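You operate a simulated robot arm through the tools that you are given. There is no shell and no other tool.

Carry out the task below with a simulated robot arm. There is one attempt and no reset: what you move stays moved.

TASK
Seal the housing named on the orange sign in a bag.
Fine: free the brake, draw the slider out, open the mouth, lay it in, close the mouth, push the slider back, put the brake on and seal.

The check looks at the end state, three seconds after you hand in, the way a careful person would. Anything else that was tipped, shoved, dropped, spilled or broken makes it a failure. A push-on lid holds only when it is set on centred and level and pressed home; a screw cap is set on level and turned clockwise until tight.

THE ROBOT
A 7-joint arm with a two-finger parallel gripper, fixed in place. Base frame: the origin is at the foot of the arm, x ahead of it, y to its left, z up. Lengths are in mm, angles in degrees, forces in N, time in s.
With the tool pointing down near the work surface it reaches from about 400 to 900 mm from the base axis. Its first joint turns from -143.0 to 143.0 degrees. Payload 3 kg.
The TCP is the grasp point between the finger pads, 30 mm short of the fingertips. In the tool frame z runs along the fingers and y along their closing line. The gripper opens to 94 mm. The fingers are 28 mm wide and 10 mm thick; the gripper's body (50 by 96 mm) begins 55 mm behind the TCP.
Orientation is that of the tool frame in the base frame, as [roll, pitch, yaw] about the fixed x, y, z axes, in that order (R = Rz(yaw) Ry(pitch) Rx(roll)). With the fingers straight down and closing along the base's y, the tool's x points along the base's -x, its y along +y and its z along -z.

THE INTERFACE
- The arm moves only by the tool move_arm. Its argument "plan" is text: rows parted by semicolons, each of 7 numbers parted by spaces: the shift along the tool's x, y, z in mm, then the turn, a rotation vector about the tool's x, y, z in degrees, then the closure in counts, from 0 (fully open) to 255 (shut). In form: x y z ax ay az claw; .... A call has 1 to 20 rows; each row shifts and turns the commanded pose from where the row before left it, along the tool's axes as they then stand. Each row takes 0.2 s and may step no farther than 50 mm and 8.6 degrees from the row before; otherwise, or with a gripper value out of range, the whole call is refused. A pose out of reach is approached as far as the arm can. The call stops where the force on the tool passes 90 N (or 10 N more than at its start, if that is more) or the arm is blocked; 0.2 s more then pass. Each finger travels about 72 mm/s and halts on what it meets, pressing with about 45 N; the grip force reading is that of the motor and also rises with nothing between the fingers. The clock runs only during rows and for 0.2 s after the last one: add rows that do not move to give the fingers time. The reply holds the time, the measured pose of the TCP, the force on the tool along the base axes, the opening and the grip force, in the units named above and with some noise, with the torque about the TCP (base axes, N m) and any sound that the robot's microphone picked up.
- Cameras (640 x 400 px; columns grow to the right, rows downward): "scene" is fixed at [49.5, -500.3, 1651.1]; the picture's right is [0.74, -0.68, 0.00], its down [-0.32, -0.35, -0.88] and it looks along [0.60, 0.65, -0.47] (base axes); focal length 330 px, centre (320, 200). "wrist" rides on the gripper at [76, 14, -102] in the tool frame; the picture's right is [-0.18, 0.98, 0.00], its down [-0.75, -0.14, -0.64] and it looks along [-0.63, -0.12, 0.77] (tool axes); focal length 243 px, centre (320, 200). There is no depth. A picture from a camera that has moved, and an enlarged one, comes with that camera's place and axes in the base frame and with its lens.
- grab_frame(camera): a new picture of that camera. It takes no simulated time.
- inspect(camera, box): a new picture of the part [left, top, right, bottom] of that camera's present view, enlarged. It takes no simulated time.
- sign_off(): hands the job in; it is judged then, once.

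Nothing tells you positions but the pictures and the camera data. Unless the task says otherwise, let go and move clear before handing in.

The tools are called after "Call:" as name(argument=value, ...) on one line, values as JSON. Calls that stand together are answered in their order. move_arm: Moves the arm, as the interface text tells. Its arguments: {"type":"object","properties":{"plan":{"type":"string"}},"required":["plan"]} The other tools are called the same way: grab_frame (camera) takes a picture; inspect (camera, box) takes an enlarged picture of a part of a camera's view; sign_off () hands the job in.

At the start:

```text
time: 0.0
eef_pos: [497.8, 234.6, 1259.2]
orientation: [179.9, 0.1, -179.9]
wrist_force: [-0.3, -0.1, 0.1]
ft_torque: [-0.02, -0.03, 0.0]
opening: 93.9
finger_force: 0.1
```

scene: 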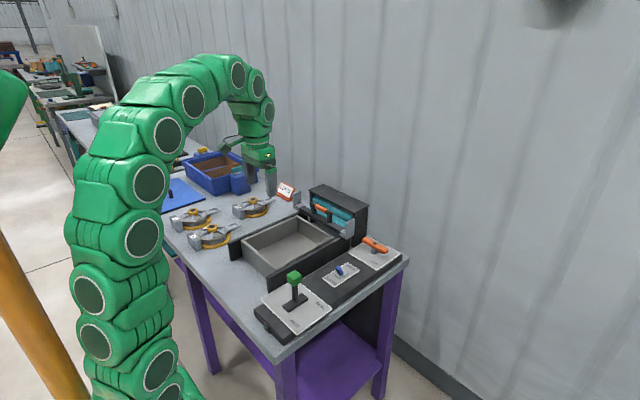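
wrist: 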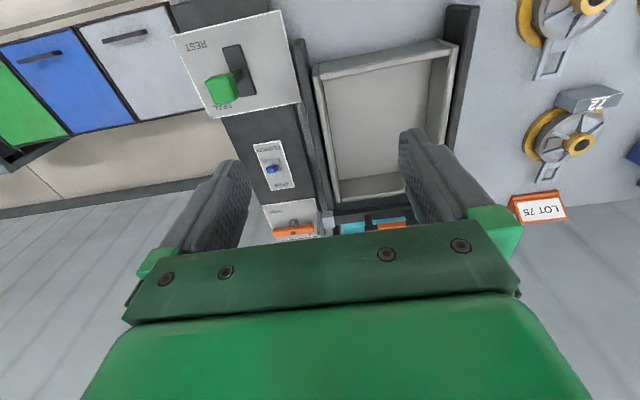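

I see a table with three housings, an orange sign that seems to read "LOT 75", a sealing machine with a drawer, and a panel with a green lever, a blue switch and an orange handle. I'll look closer before I move anything.

Call:
inspect(camera="scene", box=[150, 130, 310, 260])

Call:
inspect(camera="scene", box=[230, 180, 420, 350])

Call:
inspect(camera="wrist", box=[160, 0, 340, 240])

Call:
inspect(camera="wrist", box=[440, 0, 640, 240])

Call:
inspect(camera="wrist", box=[280, 0, 480, 240])

```text
3.08 times, centred on (230, 195) of scene
camera zoom: at [49.5, -500.3, 1651.1], right [0.74, -0.68, 0.0], down [-0.32, -0.35, -0.88], along [0.6, 0.65, -0.47], focal length 1016 px, centre (597, 215)
```

zoom: 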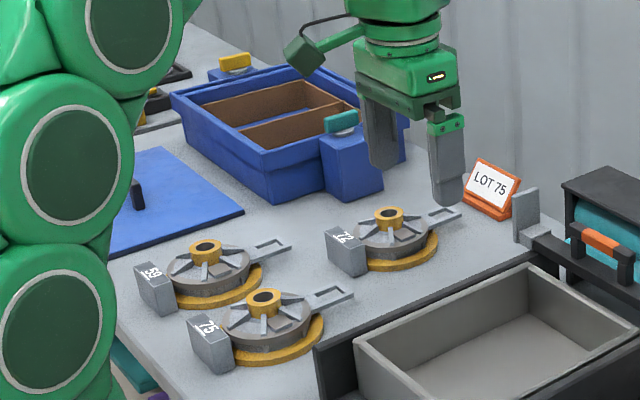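

```text
2.35 times, centred on (325, 265) of scene
camera zoom: at [49.5, -500.3, 1651.1], right [0.74, -0.68, 0.0], down [-0.32, -0.35, -0.88], along [0.6, 0.65, -0.47], focal length 777 px, centre (308, 47)
```

zoom: 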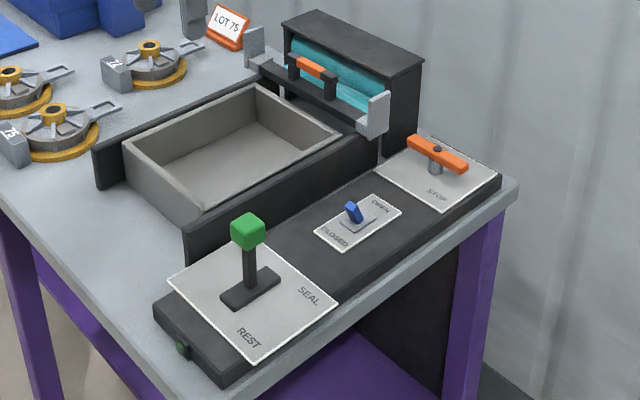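

```text
1.67 times, centred on (250, 120) of wrist
camera zoom: at [420.7, 250.3, 1363.4], right [0.18, 0.98, 0.0], down [0.75, -0.14, 0.64], along [0.63, -0.12, -0.77], focal length 404 px, centre (437, 333)
```

zoom: 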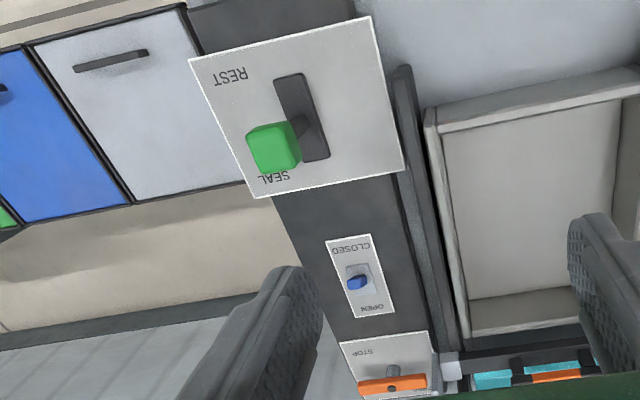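

```text
1.67 times, centred on (540, 120) of wrist
camera zoom: at [420.7, 250.3, 1363.4], right [0.18, 0.98, 0.0], down [0.75, -0.14, 0.64], along [0.63, -0.12, -0.77], focal length 404 px, centre (-47, 333)
```

zoom: 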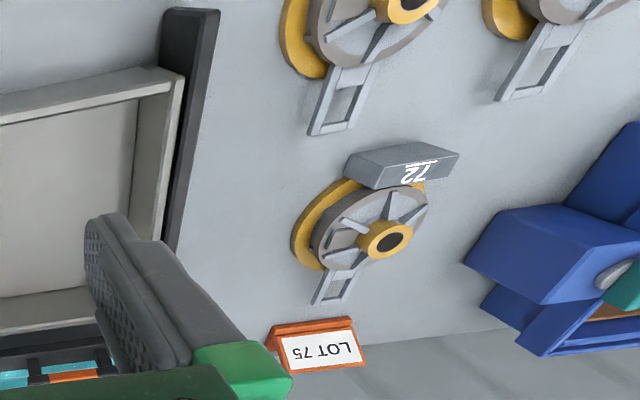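

```text
1.67 times, centred on (380, 120) of wrist
camera zoom: at [420.7, 250.3, 1363.4], right [0.18, 0.98, 0.0], down [0.75, -0.14, 0.64], along [0.63, -0.12, -0.77], focal length 404 px, centre (220, 333)
```

zoom: 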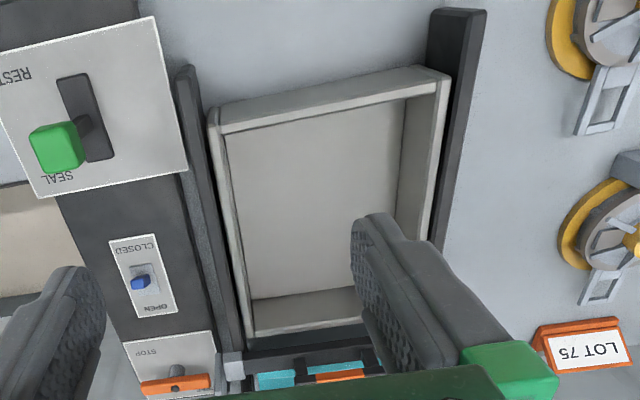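

The sign says LOT 75, so the target is the housing with the "75" tag, at about (500, 660). The controls run along x at y≈93: the green REST/SEAL lever, the blue CLOSED/OPEN toggle and the orange STOP knob. The slider's handle is near (831, 334). Next I'll move the wrist camera to look at the housings and the machine.

Call:
move_arm(plan="22 40.5 0 0 0 0 0; 22 40.5 0 0 0 0 0; 22 40.5 0 0 0 0 0; 22 40.5 0 0 0 0 0; 22 40.5 0 0 0 0 0; 22 40.5 0 0 0 0 0; 22 40.5 0 0 0 0 0; 22 40.5 0 0 0 0 0; 22 40.5 0 0 0 0 0; 0 0 0 0 0 0 0")

Call:
grab_frame(camera="wrist")

Call:
grab_frame(camera="scene")

Call:
inspect(camera="scene", box=[290, 180, 370, 230])

Call:
inspect(camera="scene", box=[250, 255, 350, 345])

Call:
inspect(camera="scene", box=[310, 220, 410, 290])

```text
time: 2.2
eef_pos: [297.4, 598.4, 1259.8]
orientation: [180.0, 0.2, -179.8]
wrist_force: [0.0, 0.0, -0.2]
ft_torque: [0.01, -0.01, 0.02]
opening: 93.8
finger_force: 0.0
```

```text
taken
camera wrist: at [220.8, 613.7, 1363.9], right [0.18, 0.98, 0.0], down [0.75, -0.14, 0.64], along [0.63, -0.12, -0.76], focal length 243 px, centre (320, 200)
```

wrist: 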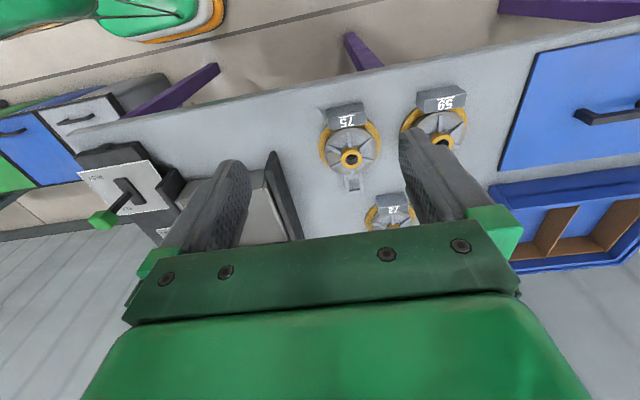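

```text
taken
```

scene: 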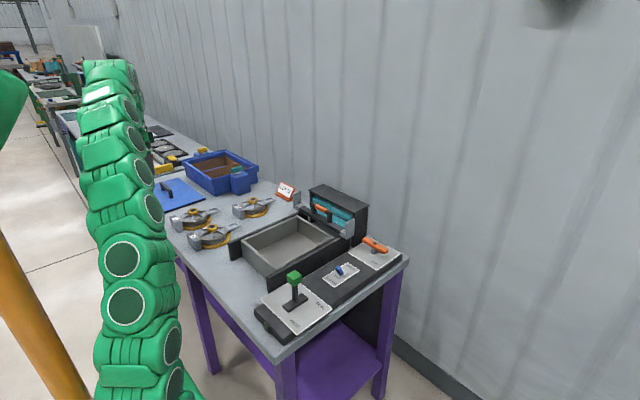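

```text
8.00 times, centred on (330, 205) of scene
camera zoom: at [49.5, -500.3, 1651.1], right [0.74, -0.68, 0.0], down [-0.32, -0.35, -0.88], along [0.6, 0.65, -0.47], focal length 2641 px, centre (240, 160)
```

zoom: 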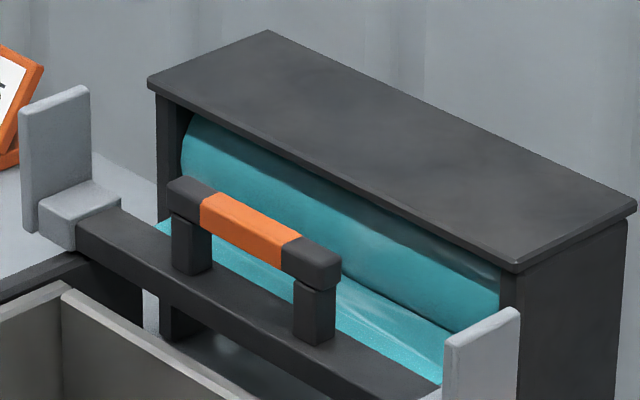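

```text
4.44 times, centred on (300, 300) of scene
camera zoom: at [49.5, -500.3, 1651.1], right [0.74, -0.68, 0.0], down [-0.32, -0.35, -0.88], along [0.6, 0.65, -0.47], focal length 1467 px, centre (409, -244)
```

zoom: 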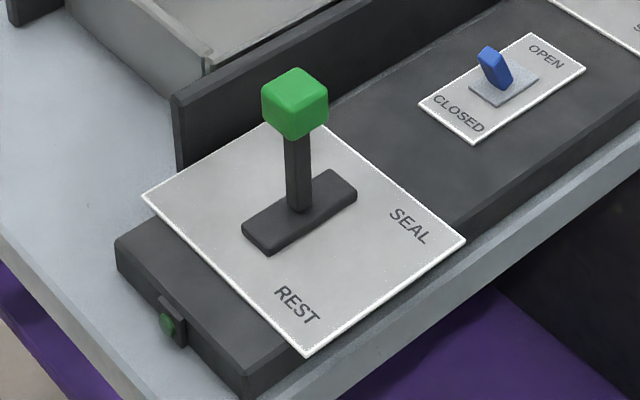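

```text
5.71 times, centred on (360, 255) of scene
camera zoom: at [49.5, -500.3, 1651.1], right [0.74, -0.68, 0.0], down [-0.32, -0.35, -0.88], along [0.6, 0.65, -0.47], focal length 1887 px, centre (91, -114)
```

zoom: 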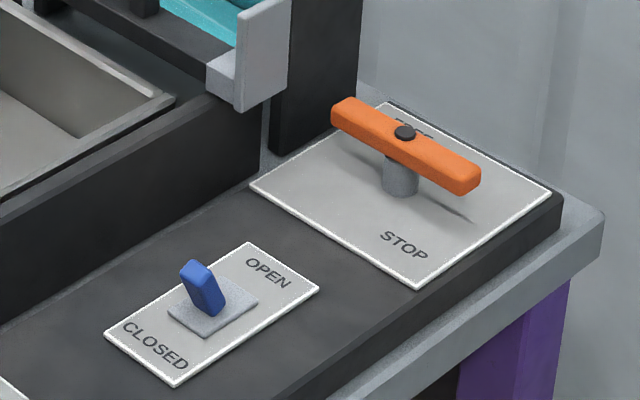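

Call:
inspect(camera="wrist", box=[280, 80, 480, 240])

Call:
inspect(camera="scene", box=[165, 195, 285, 255])

Call:
inspect(camera="wrist", box=[60, 130, 220, 250])

```text
2.50 times, centred on (380, 160) of wrist
camera zoom: at [220.8, 613.7, 1363.9], right [0.18, 0.98, 0.0], down [0.75, -0.14, 0.64], along [0.63, -0.12, -0.76], focal length 606 px, centre (170, 300)
```

zoom: 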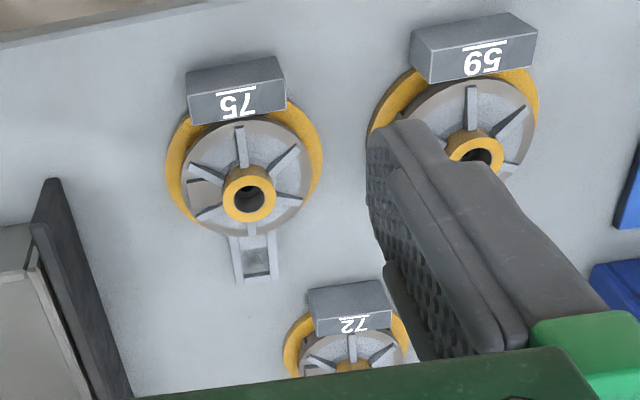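

```text
5.33 times, centred on (225, 225) of scene
camera zoom: at [49.5, -500.3, 1651.1], right [0.74, -0.68, 0.0], down [-0.32, -0.35, -0.88], along [0.6, 0.65, -0.47], focal length 1761 px, centre (827, 67)
```

zoom: 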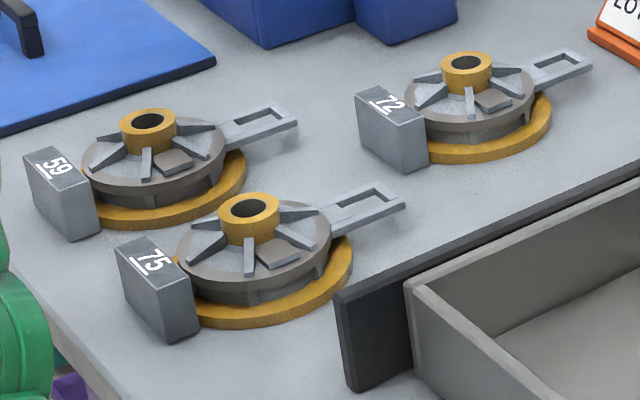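

```text
3.33 times, centred on (140, 190) of wrist
camera zoom: at [220.8, 613.7, 1363.9], right [0.18, 0.98, 0.0], down [0.75, -0.14, 0.64], along [0.63, -0.12, -0.76], focal length 809 px, centre (920, 233)
```

zoom: 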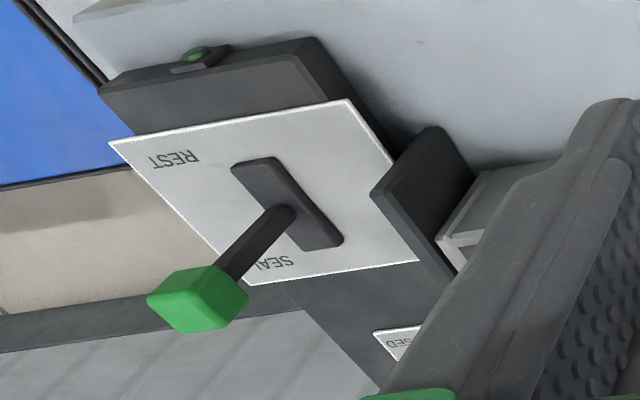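

Housing 75's hub top is at roughly (490, 630, 915). The gold flange sits on the table, with a grey handle toward +x and the tag block toward -x. Next I'll look closely at the brake knob.

Call:
move_arm(plan="-24.8 -38.7 4 0 0 0 0; -24.8 -38.7 4 0 0 0 0; -24.8 -38.7 4 0 0 0 0; -24.8 -38.7 4 0 0 0 0; -24.8 -38.7 4 0 0 0 0; -24.8 -38.7 4 0 0 0 0; -24.8 -38.7 4 0 0 0 0; -24.8 -38.7 4 0 0 0 0; -24.8 -38.7 4 0 0 0 0; -24.8 -38.7 4 0 0 0 0; -24.8 -38.7 4 0 0 0 0; -24.8 -38.7 4 0 0 0 0; -24.8 -38.7 4 0 0 0 0; 0 0 0 0 0 0 0")

Call:
grab_frame(camera="wrist")

Call:
inspect(camera="wrist", box=[220, 0, 400, 220])

```text
time: 5.2
eef_pos: [622.1, 96.4, 1207.0]
orientation: [180.0, 0.1, -180.0]
wrist_force: [0.4, 0.5, -0.3]
ft_torque: [-0.01, 0.0, 0.0]
opening: 93.9
finger_force: 0.0
```

```text
taken
camera wrist: at [546.4, 110.9, 1311.0], right [0.18, 0.98, 0.0], down [0.75, -0.14, 0.64], along [0.63, -0.12, -0.77], focal length 243 px, centre (320, 200)
```

wrist: 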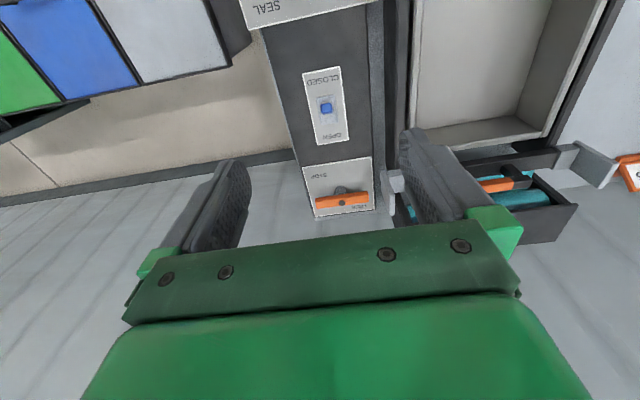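

```text
1.82 times, centred on (310, 110) of wrist
camera zoom: at [546.4, 110.9, 1311.0], right [0.18, 0.98, 0.0], down [0.75, -0.14, 0.64], along [0.63, -0.12, -0.77], focal length 441 px, centre (338, 364)
```

zoom: 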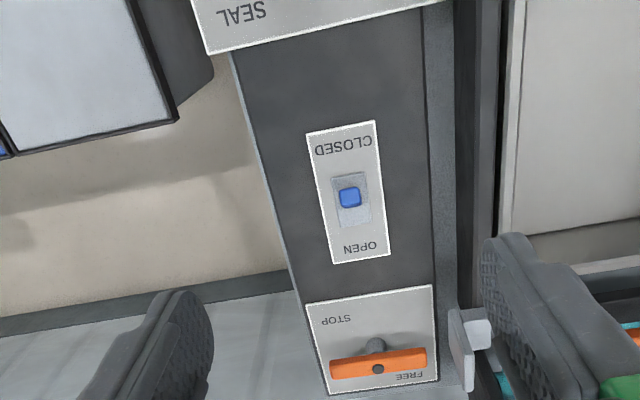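

Call:
inspect(camera="wrist", box=[290, 150, 400, 220])

Call:
inspect(camera="scene", box=[345, 225, 410, 275])

Call:
inspect(camera="wrist", box=[290, 50, 360, 150])

Call:
inspect(camera="wrist", box=[380, 120, 640, 260])

```text
5.71 times, centred on (345, 185) of wrist
camera zoom: at [546.4, 110.9, 1311.0], right [0.18, 0.98, 0.0], down [0.75, -0.14, 0.64], along [0.63, -0.12, -0.77], focal length 1386 px, centre (177, 286)
```

zoom: 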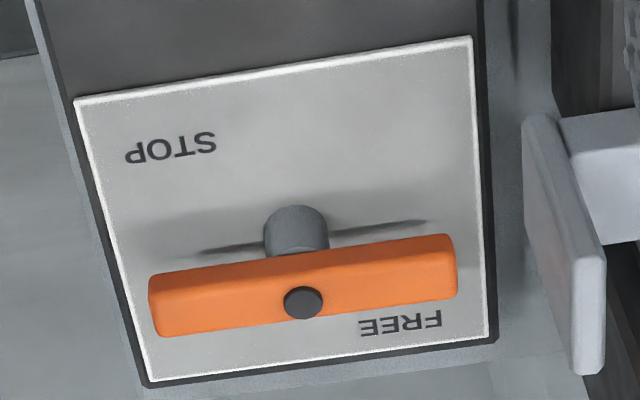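

```text
8.00 times, centred on (378, 250) of scene
camera zoom: at [49.5, -500.3, 1651.1], right [0.74, -0.68, 0.0], down [-0.32, -0.35, -0.88], along [0.6, 0.65, -0.47], focal length 2641 px, centre (-140, -200)
```

zoom: 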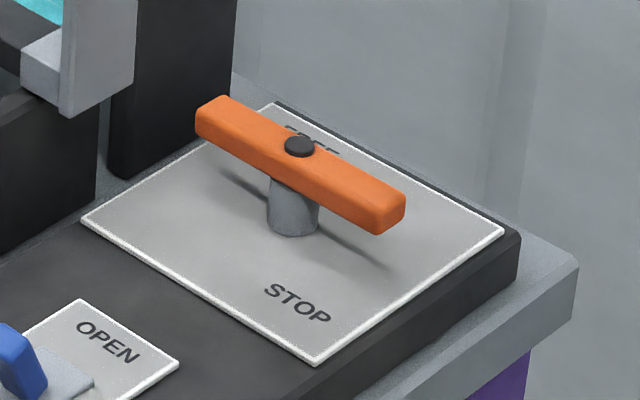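

```text
4.00 times, centred on (325, 100) of wrist
camera zoom: at [546.4, 110.9, 1311.0], right [0.18, 0.98, 0.0], down [0.75, -0.14, 0.64], along [0.63, -0.12, -0.77], focal length 970 px, centre (300, 600)
```

zoom: 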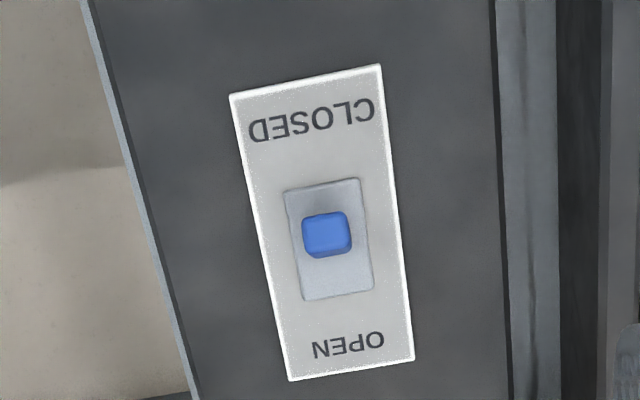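

```text
2.46 times, centred on (510, 190) of wrist
camera zoom: at [546.4, 110.9, 1311.0], right [0.18, 0.98, 0.0], down [0.75, -0.14, 0.64], along [0.63, -0.12, -0.77], focal length 597 px, centre (-148, 225)
```

zoom: 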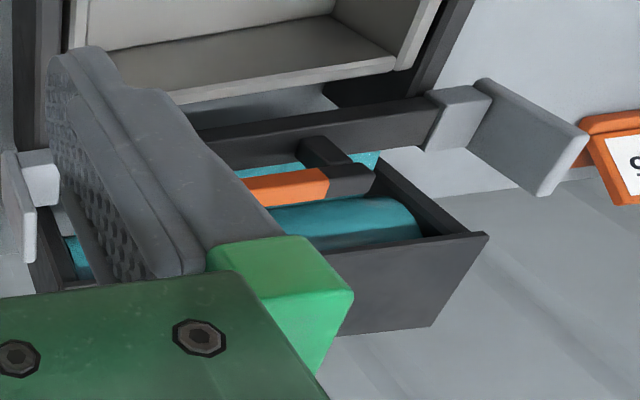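

The brake bar currently lies along y. Its STOP label is on the -x/-y side and FREE is on the +x/+y side. The blue toggle leans toward CLOSED. I'll move above the knob and turn the tool 90° so the fingers close along x across the bar.

Call:
move_arm(plan="-46 0 14 0 0 0 0; -46 0 14 0 0 0 0; -46 0 14 0 0 0 0; -46 0 14 0 0 0 0; -46 0 14 0 0 0 0; -20 0 0 0 0 -8.2 0; 0 0 0 0 0 -8.2 0; 0 0 0 0 0 -8.2 0; 0 0 0 0 0 -8.2 0; 0 0 0 0 0 -8.2 0; 0 0 0 0 0 -8.2 0; 0 0 0 0 0 -8.2 0; 0 0 0 0 0 -8.2 0; 0 0 0 0 0 -8.2 0; 0 0 0 0 0 -8.2 0; 0 0 0 0 0 -8 0; 0 0 0 0 0 0 0")

Call:
grab_frame(camera="wrist")

Call:
grab_frame(camera="scene")

```text
time: 8.8
eef_pos: [810.9, 94.0, 1133.5]
orientation: [-179.8, 0.0, -89.8]
wrist_force: [0.1, -0.2, -0.4]
ft_torque: [0.0, 0.02, 0.01]
opening: 93.9
finger_force: 0.0
out of reach, approached as far as the arm can: row 5, 6
```

```text
taken
camera wrist: at [796.6, 19.0, 1238.2], right [-0.98, 0.18, 0.0], down [0.14, 0.75, 0.64], along [0.12, 0.63, -0.77], focal length 243 px, centre (320, 200)
```

wrist: 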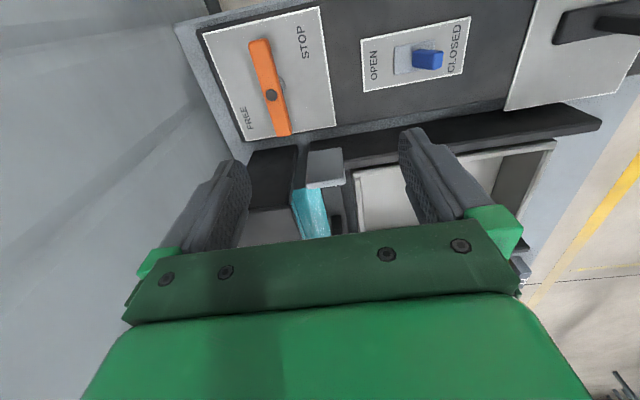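

```text
taken
```

scene: 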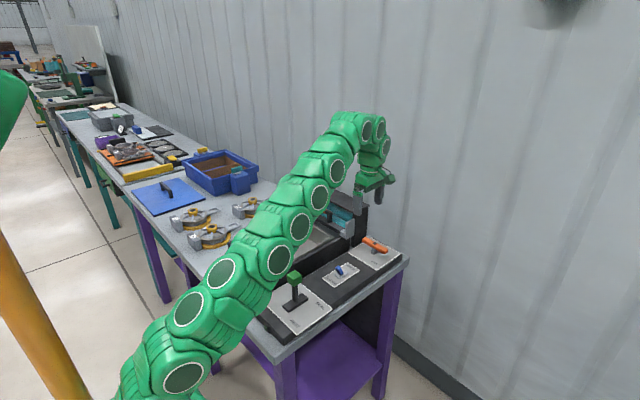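

The knob centre is at about (868, 95, 940). The arm fell short at this height, so I'll descend and check the position.

Call:
move_arm(plan="0 0 25 0 0 0 0; 0 0 25 0 0 0 0; 0 0 25 0 0 0 0; 0 0 15 0 0 0 0; 0 0 0 0 0 0 0")

Call:
grab_frame(camera="wrist")

```text
time: 10.0
eef_pos: [810.8, 95.5, 1044.4]
orientation: [-179.9, 0.0, -89.9]
wrist_force: [0.7, -0.3, -1.0]
ft_torque: [0.03, -0.01, 0.01]
opening: 93.8
finger_force: 0.1
```

```text
taken
camera wrist: at [797.3, 19.7, 1148.6], right [-0.98, 0.18, 0.0], down [0.14, 0.75, 0.64], along [0.12, 0.63, -0.77], focal length 243 px, centre (320, 200)
```

wrist: 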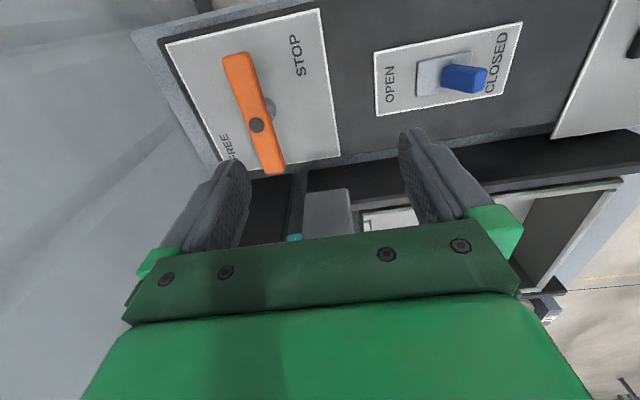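

Call:
move_arm(plan="0 -29 0 0 0 0 0; 0 -29 0 0 0 0 0; 0 0 0 0 0 0 0")

Call:
grab_frame(camera="wrist")

```text
time: 10.8
eef_pos: [868.3, 94.9, 1043.7]
orientation: [-179.8, 0.0, -89.9]
wrist_force: [-0.5, -0.1, 0.0]
ft_torque: [0.0, 0.01, -0.01]
opening: 94.2
finger_force: 0.0
```

```text
taken
camera wrist: at [853.8, 18.9, 1148.0], right [-0.98, 0.18, 0.0], down [0.14, 0.75, 0.64], along [0.12, 0.63, -0.77], focal length 243 px, centre (320, 200)
```

wrist: 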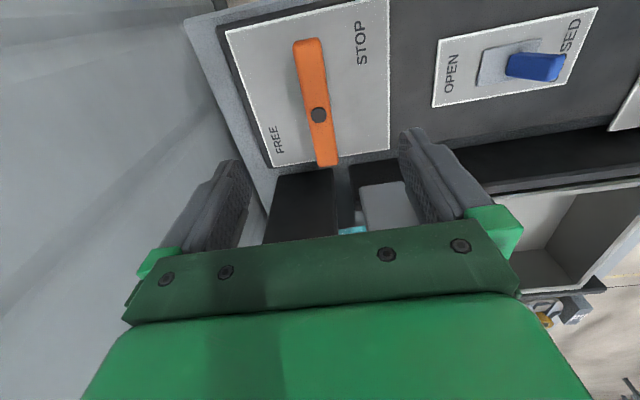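

Call:
move_arm(plan="-0.5 0 36 0 0 0 0; 0 0 36 0 0 0 0; 0 0 30 0 0 0 0; 0 0 0 0 0 0 0")

Call:
grab_frame(camera="wrist")

```text
time: 11.8
eef_pos: [868.2, 94.9, 941.6]
orientation: [-180.0, 0.0, -89.9]
wrist_force: [-0.3, -0.3, 0.0]
ft_torque: [0.0, 0.0, 0.0]
opening: 94.0
finger_force: 0.1
```

```text
taken
camera wrist: at [854.5, 20.3, 1045.2], right [-0.98, 0.18, 0.0], down [0.14, 0.75, 0.64], along [0.12, 0.63, -0.77], focal length 243 px, centre (320, 200)
```

wrist: 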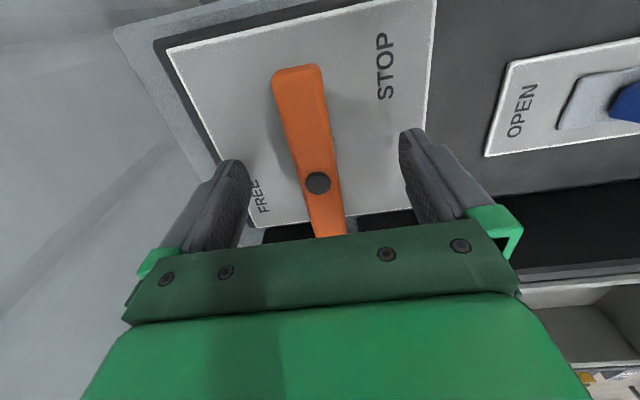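

Call:
move_arm(plan="-0.5 0 8 0 0 0 0; 0 0 0 0 0 0 255; 0 0 0 0 0 0 255; 0 0 0 0 0 0 255; 0 0 0 0 0 0 255; 0 0 0 0 0 0 255")

Call:
grab_frame(camera="wrist")

```text
time: 13.2
eef_pos: [870.5, 96.1, 933.9]
orientation: [-179.7, 0.0, -89.9]
wrist_force: [19.4, 1.4, -2.8]
ft_torque: [-0.07, -0.03, 0.03]
opening: 26.6
finger_force: 44.8
```

```text
taken
camera wrist: at [855.5, 20.8, 1037.8], right [-0.98, 0.18, 0.0], down [0.14, 0.75, 0.64], along [0.12, 0.63, -0.77], focal length 243 px, centre (320, 200)
```

wrist: 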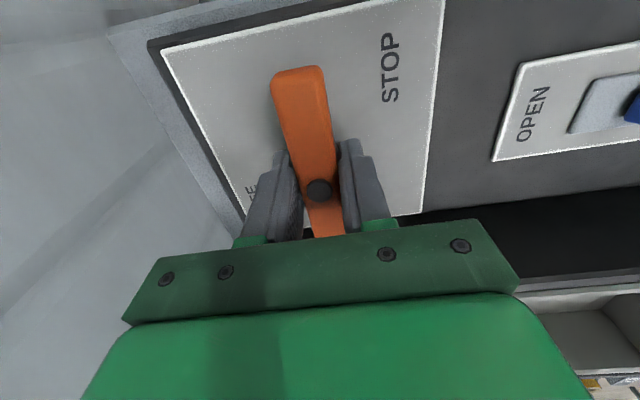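

The bar is gripped with a 26.6 mm opening. I'll remove the side load and test a small turn each way.

Call:
move_arm(plan="0 -2.5 0 0 0 0 255; 0 0 0 0 0 4 255; 0 0 0 0 0 4 255; 0 0 0 0 0 4 255")

Call:
grab_frame(camera="wrist")

```text
time: 14.2
eef_pos: [870.5, 94.1, 933.6]
orientation: [179.9, -0.1, -102.0]
wrist_force: [-70.7, -23.4, 2.3]
ft_torque: [0.56, 0.04, 1.69]
opening: 31.4
finger_force: 44.5
```

```text
taken
camera wrist: at [840.6, 23.4, 1038.0], right [-0.92, 0.39, 0.0], down [0.3, 0.71, 0.64], along [0.24, 0.59, -0.77], focal length 243 px, centre (320, 200)
```

wrist: 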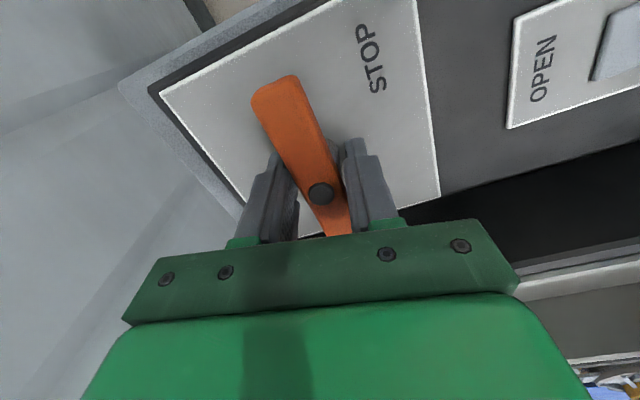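

Clockwise did not move it; the fingers just skewed on the bar. I'll turn back and try counter-clockwise.

Call:
move_arm(plan="0 0 0 0 0 -6 255; 0 0 0 0 0 -6 255; 0 1 0 0 0 -4 255; 0 0 0 0 0 -4 255; 0 0 0 0 0 -4 255")

Call:
grab_frame(camera="wrist")

```text
time: 15.4
eef_pos: [869.2, 96.0, 933.4]
orientation: [-179.9, 0.0, -77.8]
wrist_force: [-58.1, -5.7, -25.9]
ft_torque: [0.88, -0.01, -0.09]
opening: 26.3
finger_force: 44.9
```

```text
taken
camera wrist: at [871.9, 19.8, 1037.8], right [-1.0, -0.03, 0.0], down [-0.02, 0.77, 0.64], along [-0.02, 0.64, -0.77], focal length 243 px, centre (320, 200)
```

wrist: 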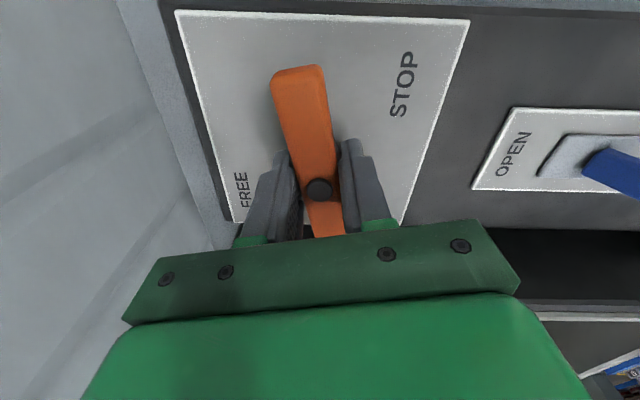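

Counter-clockwise moves the bar. I'll ease off the side load and continue the turn.

Call:
move_arm(plan="0 3 -1 0 0 0 255; 0 0 0 0 0 -6 255; 0 0 0 0 0 -6 255; 0 0 0 0 0 -6 255; 0 0 0 0 0 -6 255")

```text
time: 16.6
eef_pos: [869.9, 95.9, 937.5]
orientation: [-179.6, -0.1, -53.8]
wrist_force: [37.5, 18.9, -7.3]
ft_torque: [0.39, 0.2, 0.03]
opening: 26.3
finger_force: 44.8
```

Call:
move_arm(plan="0 -1.2 0 0 0 0 255; 0 0 0 0 0 -6 255; 0 0 0 0 0 -6 255; 0 0 0 0 0 -6 255; 0 0 0 0 0 -6 255")

Call:
grab_frame(camera="wrist")

```text
time: 17.8
eef_pos: [869.2, 96.3, 936.9]
orientation: [-179.9, -0.3, -29.8]
wrist_force: [15.0, 4.6, 33.8]
ft_torque: [-0.01, -0.1, -0.06]
opening: 26.7
finger_force: 44.8
```

```text
taken
camera wrist: at [927.8, 46.5, 1040.4], right [-0.65, -0.76, 0.0], down [-0.59, 0.5, 0.64], along [-0.49, 0.42, -0.77], focal length 243 px, centre (320, 200)
```

wrist: 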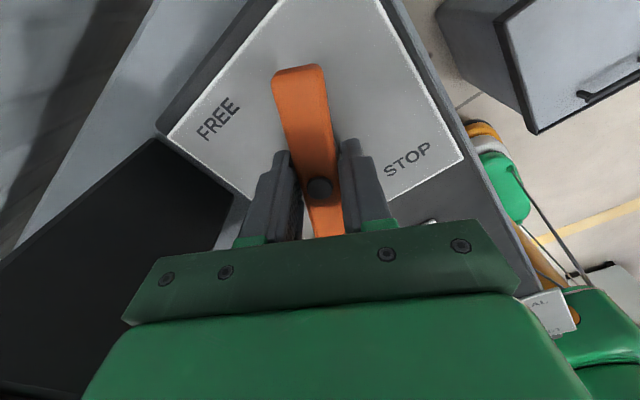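

Call:
move_arm(plan="0 0 -1 0 0 -6 255; 0 0 -1 0 0 -6 255; 0 0 0 0 0 -6 255; 0 0 0 0 0 -6 255; 0 0 0 0 0 -4 255")

```text
time: 19.0
eef_pos: [869.5, 95.4, 936.2]
orientation: [179.9, 0.0, -1.9]
wrist_force: [2.0, -4.6, -8.2]
ft_torque: [0.11, 0.66, 0.04]
opening: 26.4
finger_force: 44.3
```

Call:
move_arm(plan="0 0 0 0 0 -3 255; 0 0 0 0 0 -3 255; 0 0 0 0 0 0 255")

Call:
grab_frame(camera="wrist")

```text
time: 19.8
eef_pos: [868.7, 95.9, 936.9]
orientation: [179.9, 0.0, 4.0]
wrist_force: [-3.4, -11.2, -20.6]
ft_torque: [0.0, -0.33, -1.26]
opening: 27.8
finger_force: 44.8
```

```text
taken
camera wrist: at [945.7, 87.5, 1040.3], right [-0.11, -0.99, 0.0], down [-0.76, 0.09, 0.64], along [-0.64, 0.07, -0.77], focal length 243 px, centre (320, 200)
```

wrist: 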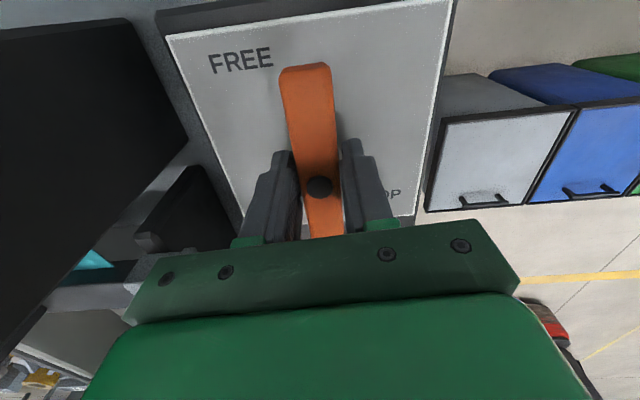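

The bar hit its 90° stop, so the brake should be free. I'll release it, lift, and turn the tool back to face the slider's handle.

Call:
move_arm(plan="0 0 0 0 0 4 255; 0 0 0 0 0 0 0; 0 0 0 0 0 0 0; 0 0 0 0 0 0 0; 0 0 -30 0 0 0 0; 0 0 -40 0 0 0 0; 0 0 -40 0 0 8.2 0; 0 0 0 0 0 8.2 0; 0 0 0 0 0 8.2 0; 0 0 0 0 0 8.2 0; 0 0 0 0 0 8.2 0; 0 0 0 0 0 8.2 0; 0 0 0 0 0 8.2 0; 0 0 0 0 0 8.2 0; 0 0 0 0 0 8.2 0; 0 0 0 0 0 8.2 0; 0 0 0 0 0 8 0; 0 0 0 0 0 0 0")

Call:
grab_frame(camera="wrist")

Call:
grab_frame(camera="scene")

```text
time: 23.6
eef_pos: [868.9, 95.6, 1048.9]
orientation: [-179.9, 0.0, -89.9]
wrist_force: [-0.9, -0.2, -1.0]
ft_torque: [-0.05, -0.03, 0.0]
opening: 94.0
finger_force: 0.0
```

```text
taken
camera wrist: at [854.2, 20.5, 1151.4], right [-0.98, 0.18, 0.0], down [0.14, 0.75, 0.64], along [0.12, 0.63, -0.77], focal length 243 px, centre (320, 200)
```

wrist: 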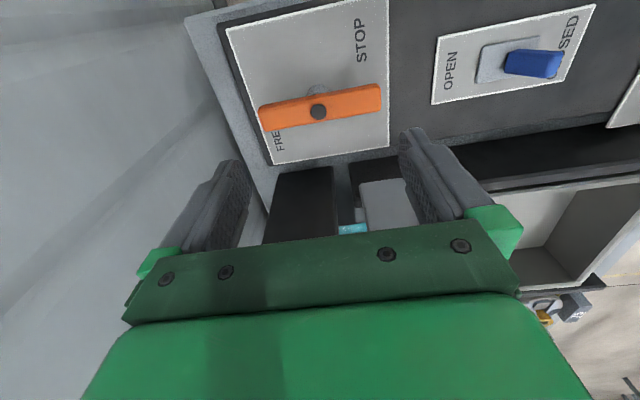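

```text
taken
```

scene: 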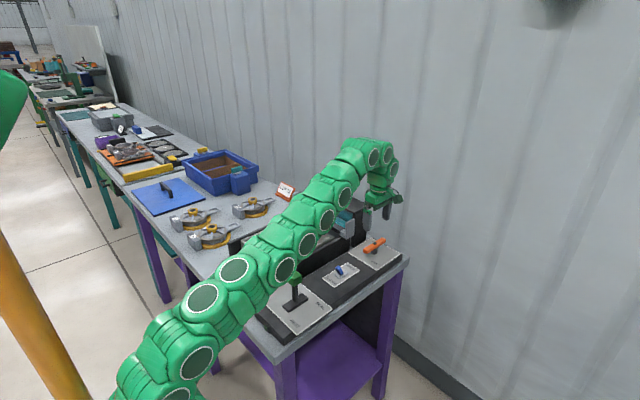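

The bar now lies along x, on FREE. Next I'll view the slider's handle from above.

Call:
move_arm(plan="0 20 -40 0 0 0 0; -38 15 -10 0 0 0 0; -38 15 0 0 0 0 0; -38 15 0 0 0 0 0; -38 15 0 0 0 0 0; 0 0 0 0 0 0 0")

Call:
grab_frame(camera="wrist")

Call:
inspect(camera="wrist", box=[180, 60, 440, 240])

```text
time: 25.0
eef_pos: [789.4, 249.3, 1099.8]
orientation: [-179.9, 0.1, -89.9]
wrist_force: [0.7, 0.5, 0.2]
ft_torque: [0.0, 0.0, -0.04]
opening: 93.7
finger_force: 0.1
```

```text
taken
camera wrist: at [774.9, 174.2, 1203.7], right [-0.98, 0.18, 0.0], down [0.14, 0.75, 0.64], along [0.12, 0.63, -0.77], focal length 243 px, centre (320, 200)
```

wrist: 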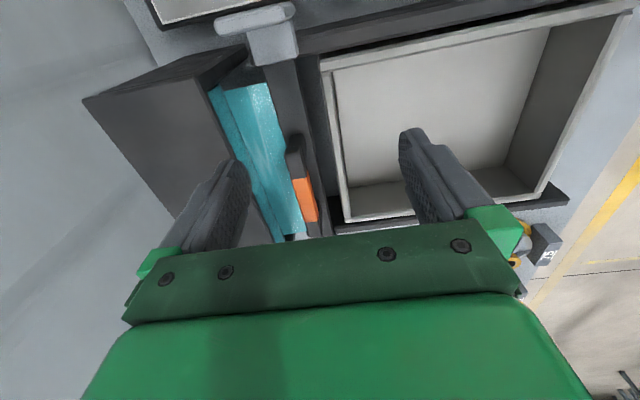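

```text
2.22 times, centred on (310, 150) of wrist
camera zoom: at [774.9, 174.2, 1203.7], right [-0.98, 0.18, 0.0], down [0.14, 0.75, 0.64], along [0.12, 0.63, -0.77], focal length 539 px, centre (342, 311)
```

zoom: 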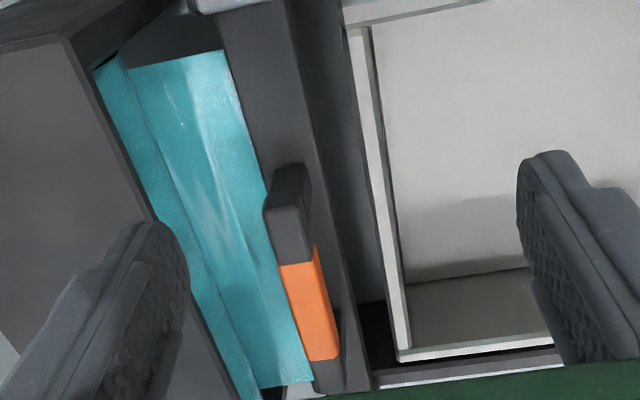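

The handle's top is at about (822, 337, 993). The box front is at x≈870 with its top at z≈1017, so I'll narrow the gripper to about 50 mm before I descend.

Call:
move_arm(plan="-44 -16.3 10 0 0 0 119; -44 -16.3 10 0 0 0 119; 0 0 10 0 0 0 119; 0 0 0 0 0 0 119")

Call:
grab_frame(camera="wrist")

Call:
inspect(camera="wrist", box=[220, 60, 420, 240])

```text
time: 26.0
eef_pos: [792.9, 324.3, 1040.5]
orientation: [-179.6, 0.1, -90.0]
wrist_force: [-1.1, -7.3, 34.1]
ft_torque: [-0.36, -0.87, -0.45]
opening: 49.4
finger_force: 0.0
out of reach, approached as far as the arm can: row 1, 2
```

```text
taken
camera wrist: at [777.5, 249.6, 1144.8], right [-0.98, 0.18, -0.01], down [0.14, 0.75, 0.64], along [0.12, 0.63, -0.77], focal length 243 px, centre (320, 200)
```

wrist: 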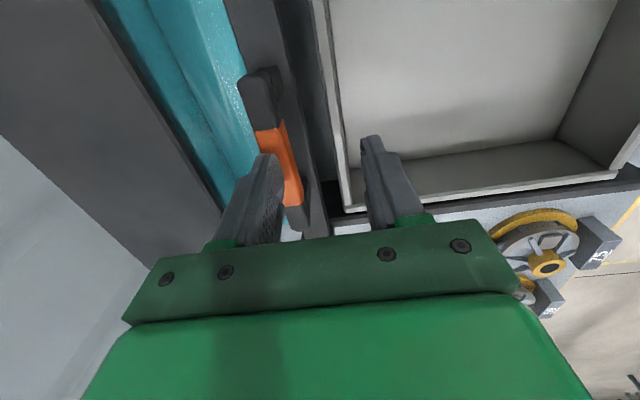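

```text
2.22 times, centred on (320, 150) of wrist
camera zoom: at [777.5, 249.6, 1144.8], right [-0.98, 0.18, -0.01], down [0.14, 0.75, 0.64], along [0.12, 0.63, -0.77], focal length 539 px, centre (320, 311)
```

zoom: 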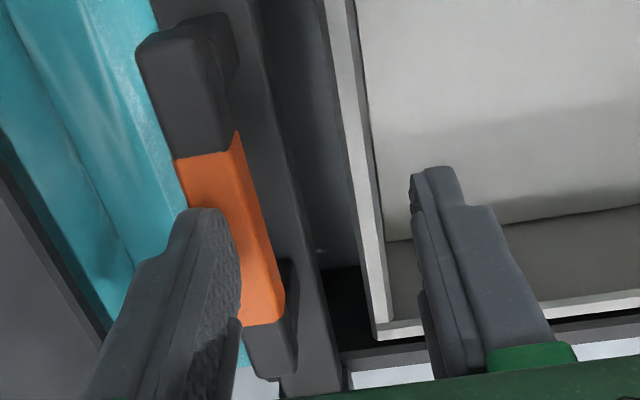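

The +x finger is resting on the handle's top (z≈1004) because the reach limit stopped the move short. I'll lift off, back out toward -y, then come in along the handle at a lower height.

Call:
move_arm(plan="0 0 -25 0 0 0 119; 40 0 -10 0 0 0 119; 36 0 0 0 0 0 119; 0 0 0 0 0 0 119")

Call:
grab_frame(camera="wrist")

Call:
inspect(camera="scene", box=[290, 160, 370, 230])

```text
time: 27.0
eef_pos: [790.0, 248.8, 1073.2]
orientation: [-180.0, 0.0, -90.0]
wrist_force: [0.4, -0.1, -0.6]
ft_torque: [-0.03, -0.02, -0.03]
opening: 50.2
finger_force: 0.2
```

```text
taken
camera wrist: at [776.0, 173.0, 1177.9], right [-0.98, 0.18, 0.0], down [0.14, 0.75, 0.64], along [0.12, 0.63, -0.77], focal length 243 px, centre (320, 200)
```

wrist: 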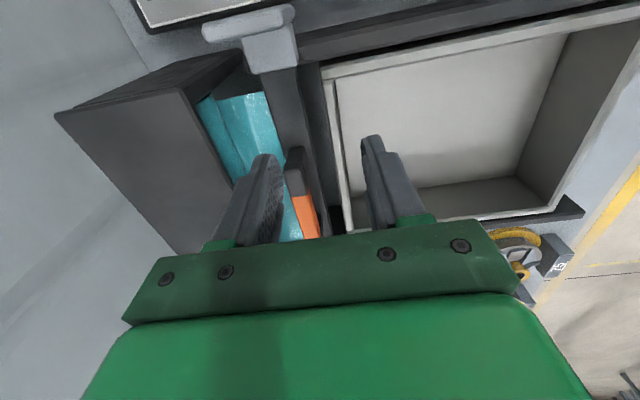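

```text
5.71 times, centred on (330, 195) of scene
camera zoom: at [49.5, -500.3, 1651.1], right [0.74, -0.68, 0.0], down [-0.32, -0.35, -0.88], along [0.6, 0.65, -0.47], focal length 1887 px, centre (263, 229)
```

zoom: 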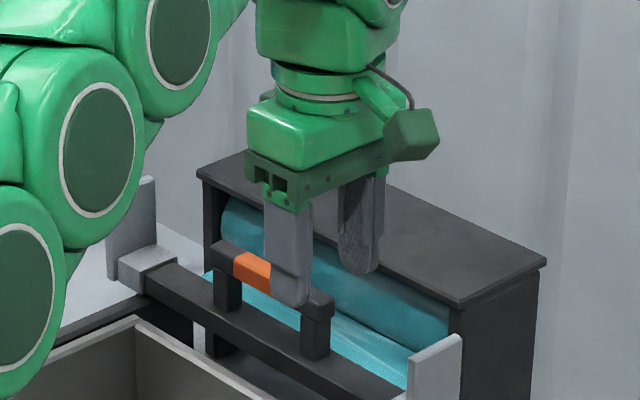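

Call:
move_arm(plan="14 -15 10 0 0 0 119; 0 -15 20 0 0 0 119; 0 0 20 0 0 0 119; 0 0 0 0 0 0 119")

Call:
grab_frame(camera="wrist")

```text
time: 28.0
eef_pos: [819.5, 233.4, 1023.9]
orientation: [-179.8, 0.0, -90.0]
wrist_force: [-0.8, -0.8, -0.6]
ft_torque: [0.0, 0.01, -0.03]
opening: 50.1
finger_force: 0.1
```

```text
taken
camera wrist: at [804.7, 157.5, 1127.8], right [-0.98, 0.18, 0.0], down [0.14, 0.75, 0.64], along [0.12, 0.63, -0.77], focal length 243 px, centre (320, 200)
```

wrist: 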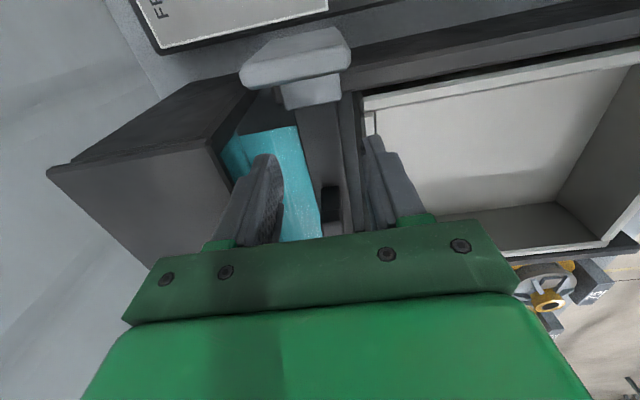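

Call:
move_arm(plan="0 1 12 0 0 0 119; 0 1 12 0 0 0 119; -25 0 0 0 0 0 119; -25 0 0 0 0 0 119; -25 0 0 0 0 0 119; -22 0 0 0 0 0 119; 0 0 0 0 0 0 119")

Call:
grab_frame(camera="wrist")

```text
time: 29.6
eef_pos: [817.9, 332.3, 998.4]
orientation: [-179.9, 0.0, -89.9]
wrist_force: [0.4, -0.3, 0.0]
ft_torque: [0.0, -0.01, 0.03]
opening: 50.1
finger_force: 0.0
```

```text
taken
camera wrist: at [804.2, 256.7, 1102.5], right [-0.98, 0.18, 0.0], down [0.14, 0.75, 0.64], along [0.12, 0.63, -0.77], focal length 243 px, centre (320, 200)
```

wrist: 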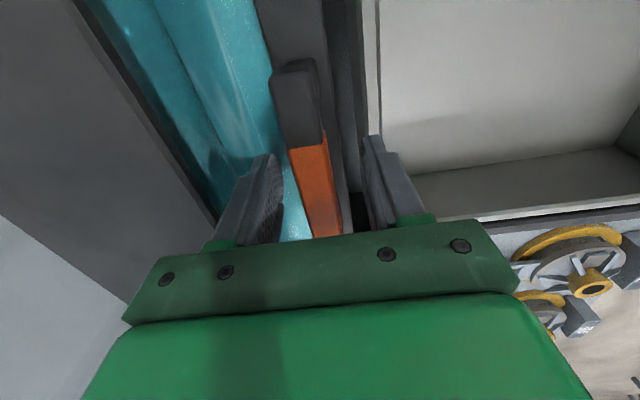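

The handle is between the fingers, so I'll grip it and pull gently toward -x.

Call:
move_arm(plan="0 0 0 0 0 0 255; 0 0 0 0 0 0 255; 0 0 0 0 0 0 255; 0 5 0 0 0 0 255; 0 10 0 0 0 0 255; 0 10 0 0 0 0 255")

Call:
grab_frame(camera="scene")

```text
time: 31.0
eef_pos: [793.9, 331.3, 998.9]
orientation: [-180.0, -0.2, -89.8]
wrist_force: [0.1, -0.9, 0.4]
ft_torque: [0.69, 0.24, -0.09]
opening: 20.3
finger_force: 44.3
```

```text
taken
```

scene: 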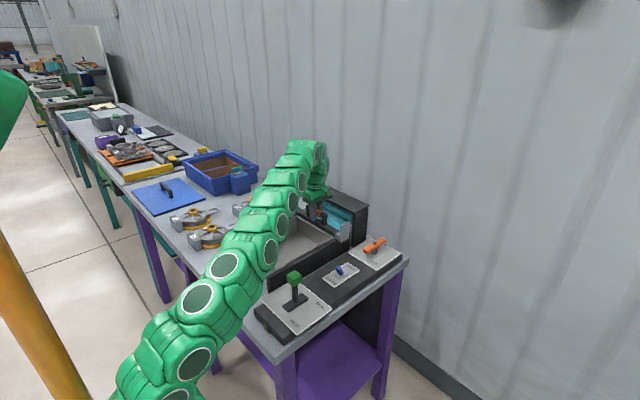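

The slider moves freely. I'll keep drawing it out.

Call:
move_arm(plan="0 20 0 0 0 0 255; 0 20 0 0 0 0 255; 0 20 0 0 0 0 255; 0 20 0 0 0 0 255; 0 20 0 0 0 0 255; 0 20 0 0 0 0 255")

Call:
grab_frame(camera="wrist")

Call:
grab_frame(camera="scene")

```text
time: 32.4
eef_pos: [673.8, 332.5, 997.9]
orientation: [-179.8, 0.0, -89.8]
wrist_force: [-0.2, -10.9, 20.0]
ft_torque: [-0.76, 0.15, -0.29]
opening: 20.9
finger_force: 44.4
```

```text
taken
camera wrist: at [657.8, 256.5, 1102.5], right [-0.98, 0.18, 0.0], down [0.14, 0.75, 0.64], along [0.12, 0.63, -0.77], focal length 243 px, centre (320, 200)
```

wrist: 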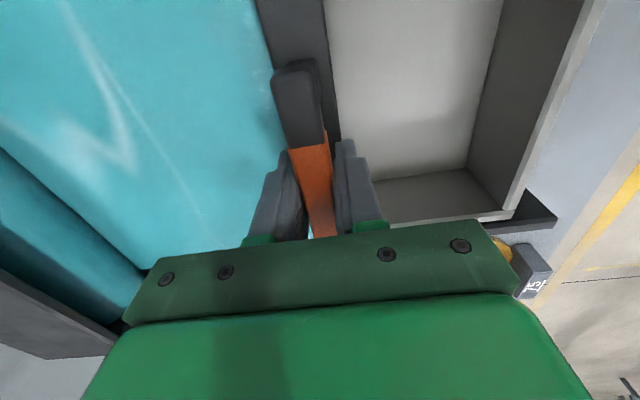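

```text
taken
```

scene: 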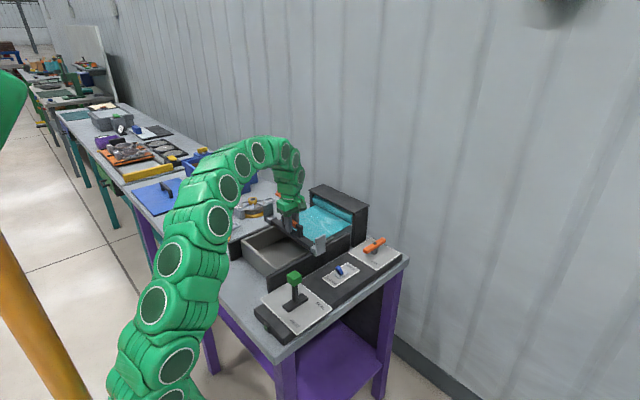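

Call:
move_arm(plan="0 20 0 0 0 0 255; 0 20 0 0 0 0 255; 0 15 0 0 0 0 255; 0 15 0 0 0 0 255; 0 10 0 0 0 0 255; 0 10 0 0 0 0 255")

Call:
grab_frame(camera="wrist")

Call:
grab_frame(camera="scene")

```text
time: 33.8
eef_pos: [582.3, 331.5, 998.5]
orientation: [-179.8, 0.0, -89.9]
wrist_force: [0.9, -12.2, 23.4]
ft_torque: [-0.67, 0.22, -0.22]
opening: 20.8
finger_force: 45.2
```

```text
taken
camera wrist: at [568.3, 256.8, 1102.2], right [-0.98, 0.18, 0.0], down [0.14, 0.75, 0.64], along [0.12, 0.63, -0.77], focal length 243 px, centre (320, 200)
```

wrist: 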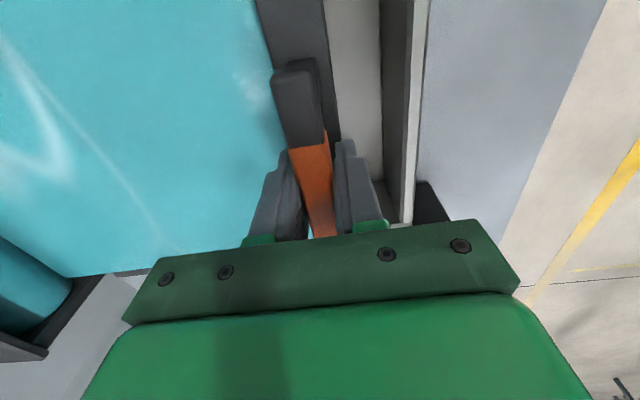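

```text
taken
```

scene: 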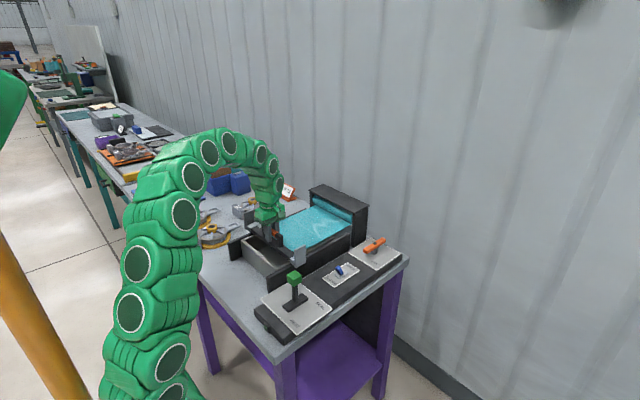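

Call:
move_arm(plan="0 10 0 0 0 0 255; 0 10 0 0 0 0 255; 0 10 0 0 0 0 255; 0 10 0 0 0 0 255; 0 5 0 0 0 0 255; 0 5 0 0 0 0 255")

Call:
grab_frame(camera="wrist")

Call:
inspect(camera="scene", box=[220, 180, 380, 300])

```text
time: 35.2
eef_pos: [531.1, 331.0, 998.8]
orientation: [-179.9, 0.1, -90.0]
wrist_force: [0.6, 8.0, 17.3]
ft_torque: [0.39, 0.11, -0.11]
opening: 20.4
finger_force: 45.1
```

```text
taken
camera wrist: at [517.2, 256.7, 1101.9], right [-0.98, 0.18, 0.0], down [0.14, 0.75, 0.64], along [0.12, 0.63, -0.77], focal length 243 px, centre (320, 200)
```

wrist: 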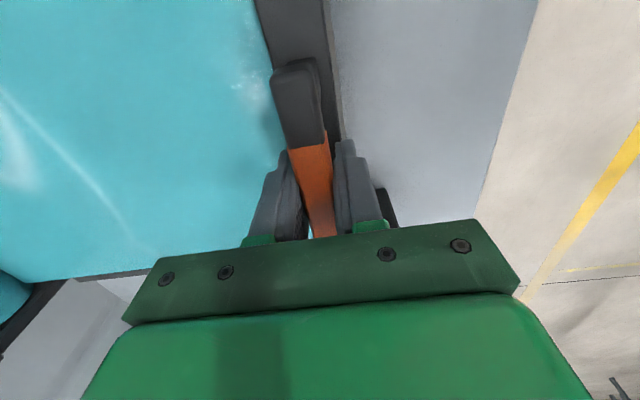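

```text
3.33 times, centred on (300, 240) of scene
camera zoom: at [49.5, -500.3, 1651.1], right [0.74, -0.68, 0.0], down [-0.32, -0.35, -0.88], along [0.6, 0.65, -0.47], focal length 1101 px, centre (387, 67)
```

zoom: 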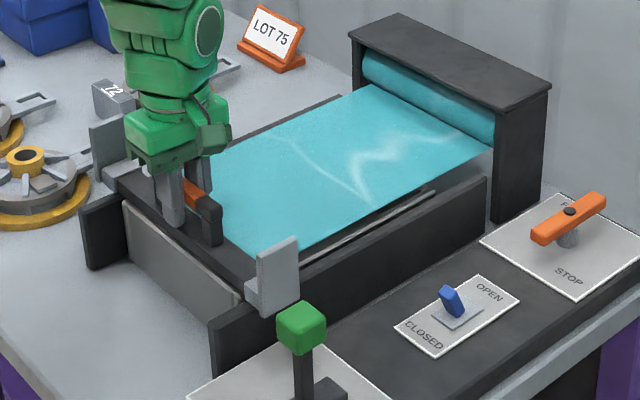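

Call:
move_arm(plan="0 4 0 0 0 0 255; 0 4 0 0 0 0 255; 0 4 0 0 0 0 255; 0 0 0 0 0 0 255")

```text
time: 36.2
eef_pos: [521.5, 332.4, 997.3]
orientation: [-179.9, -0.1, -89.9]
wrist_force: [0.5, 16.6, -8.6]
ft_torque: [-0.34, 0.08, -0.15]
opening: 20.2
finger_force: 45.5
```

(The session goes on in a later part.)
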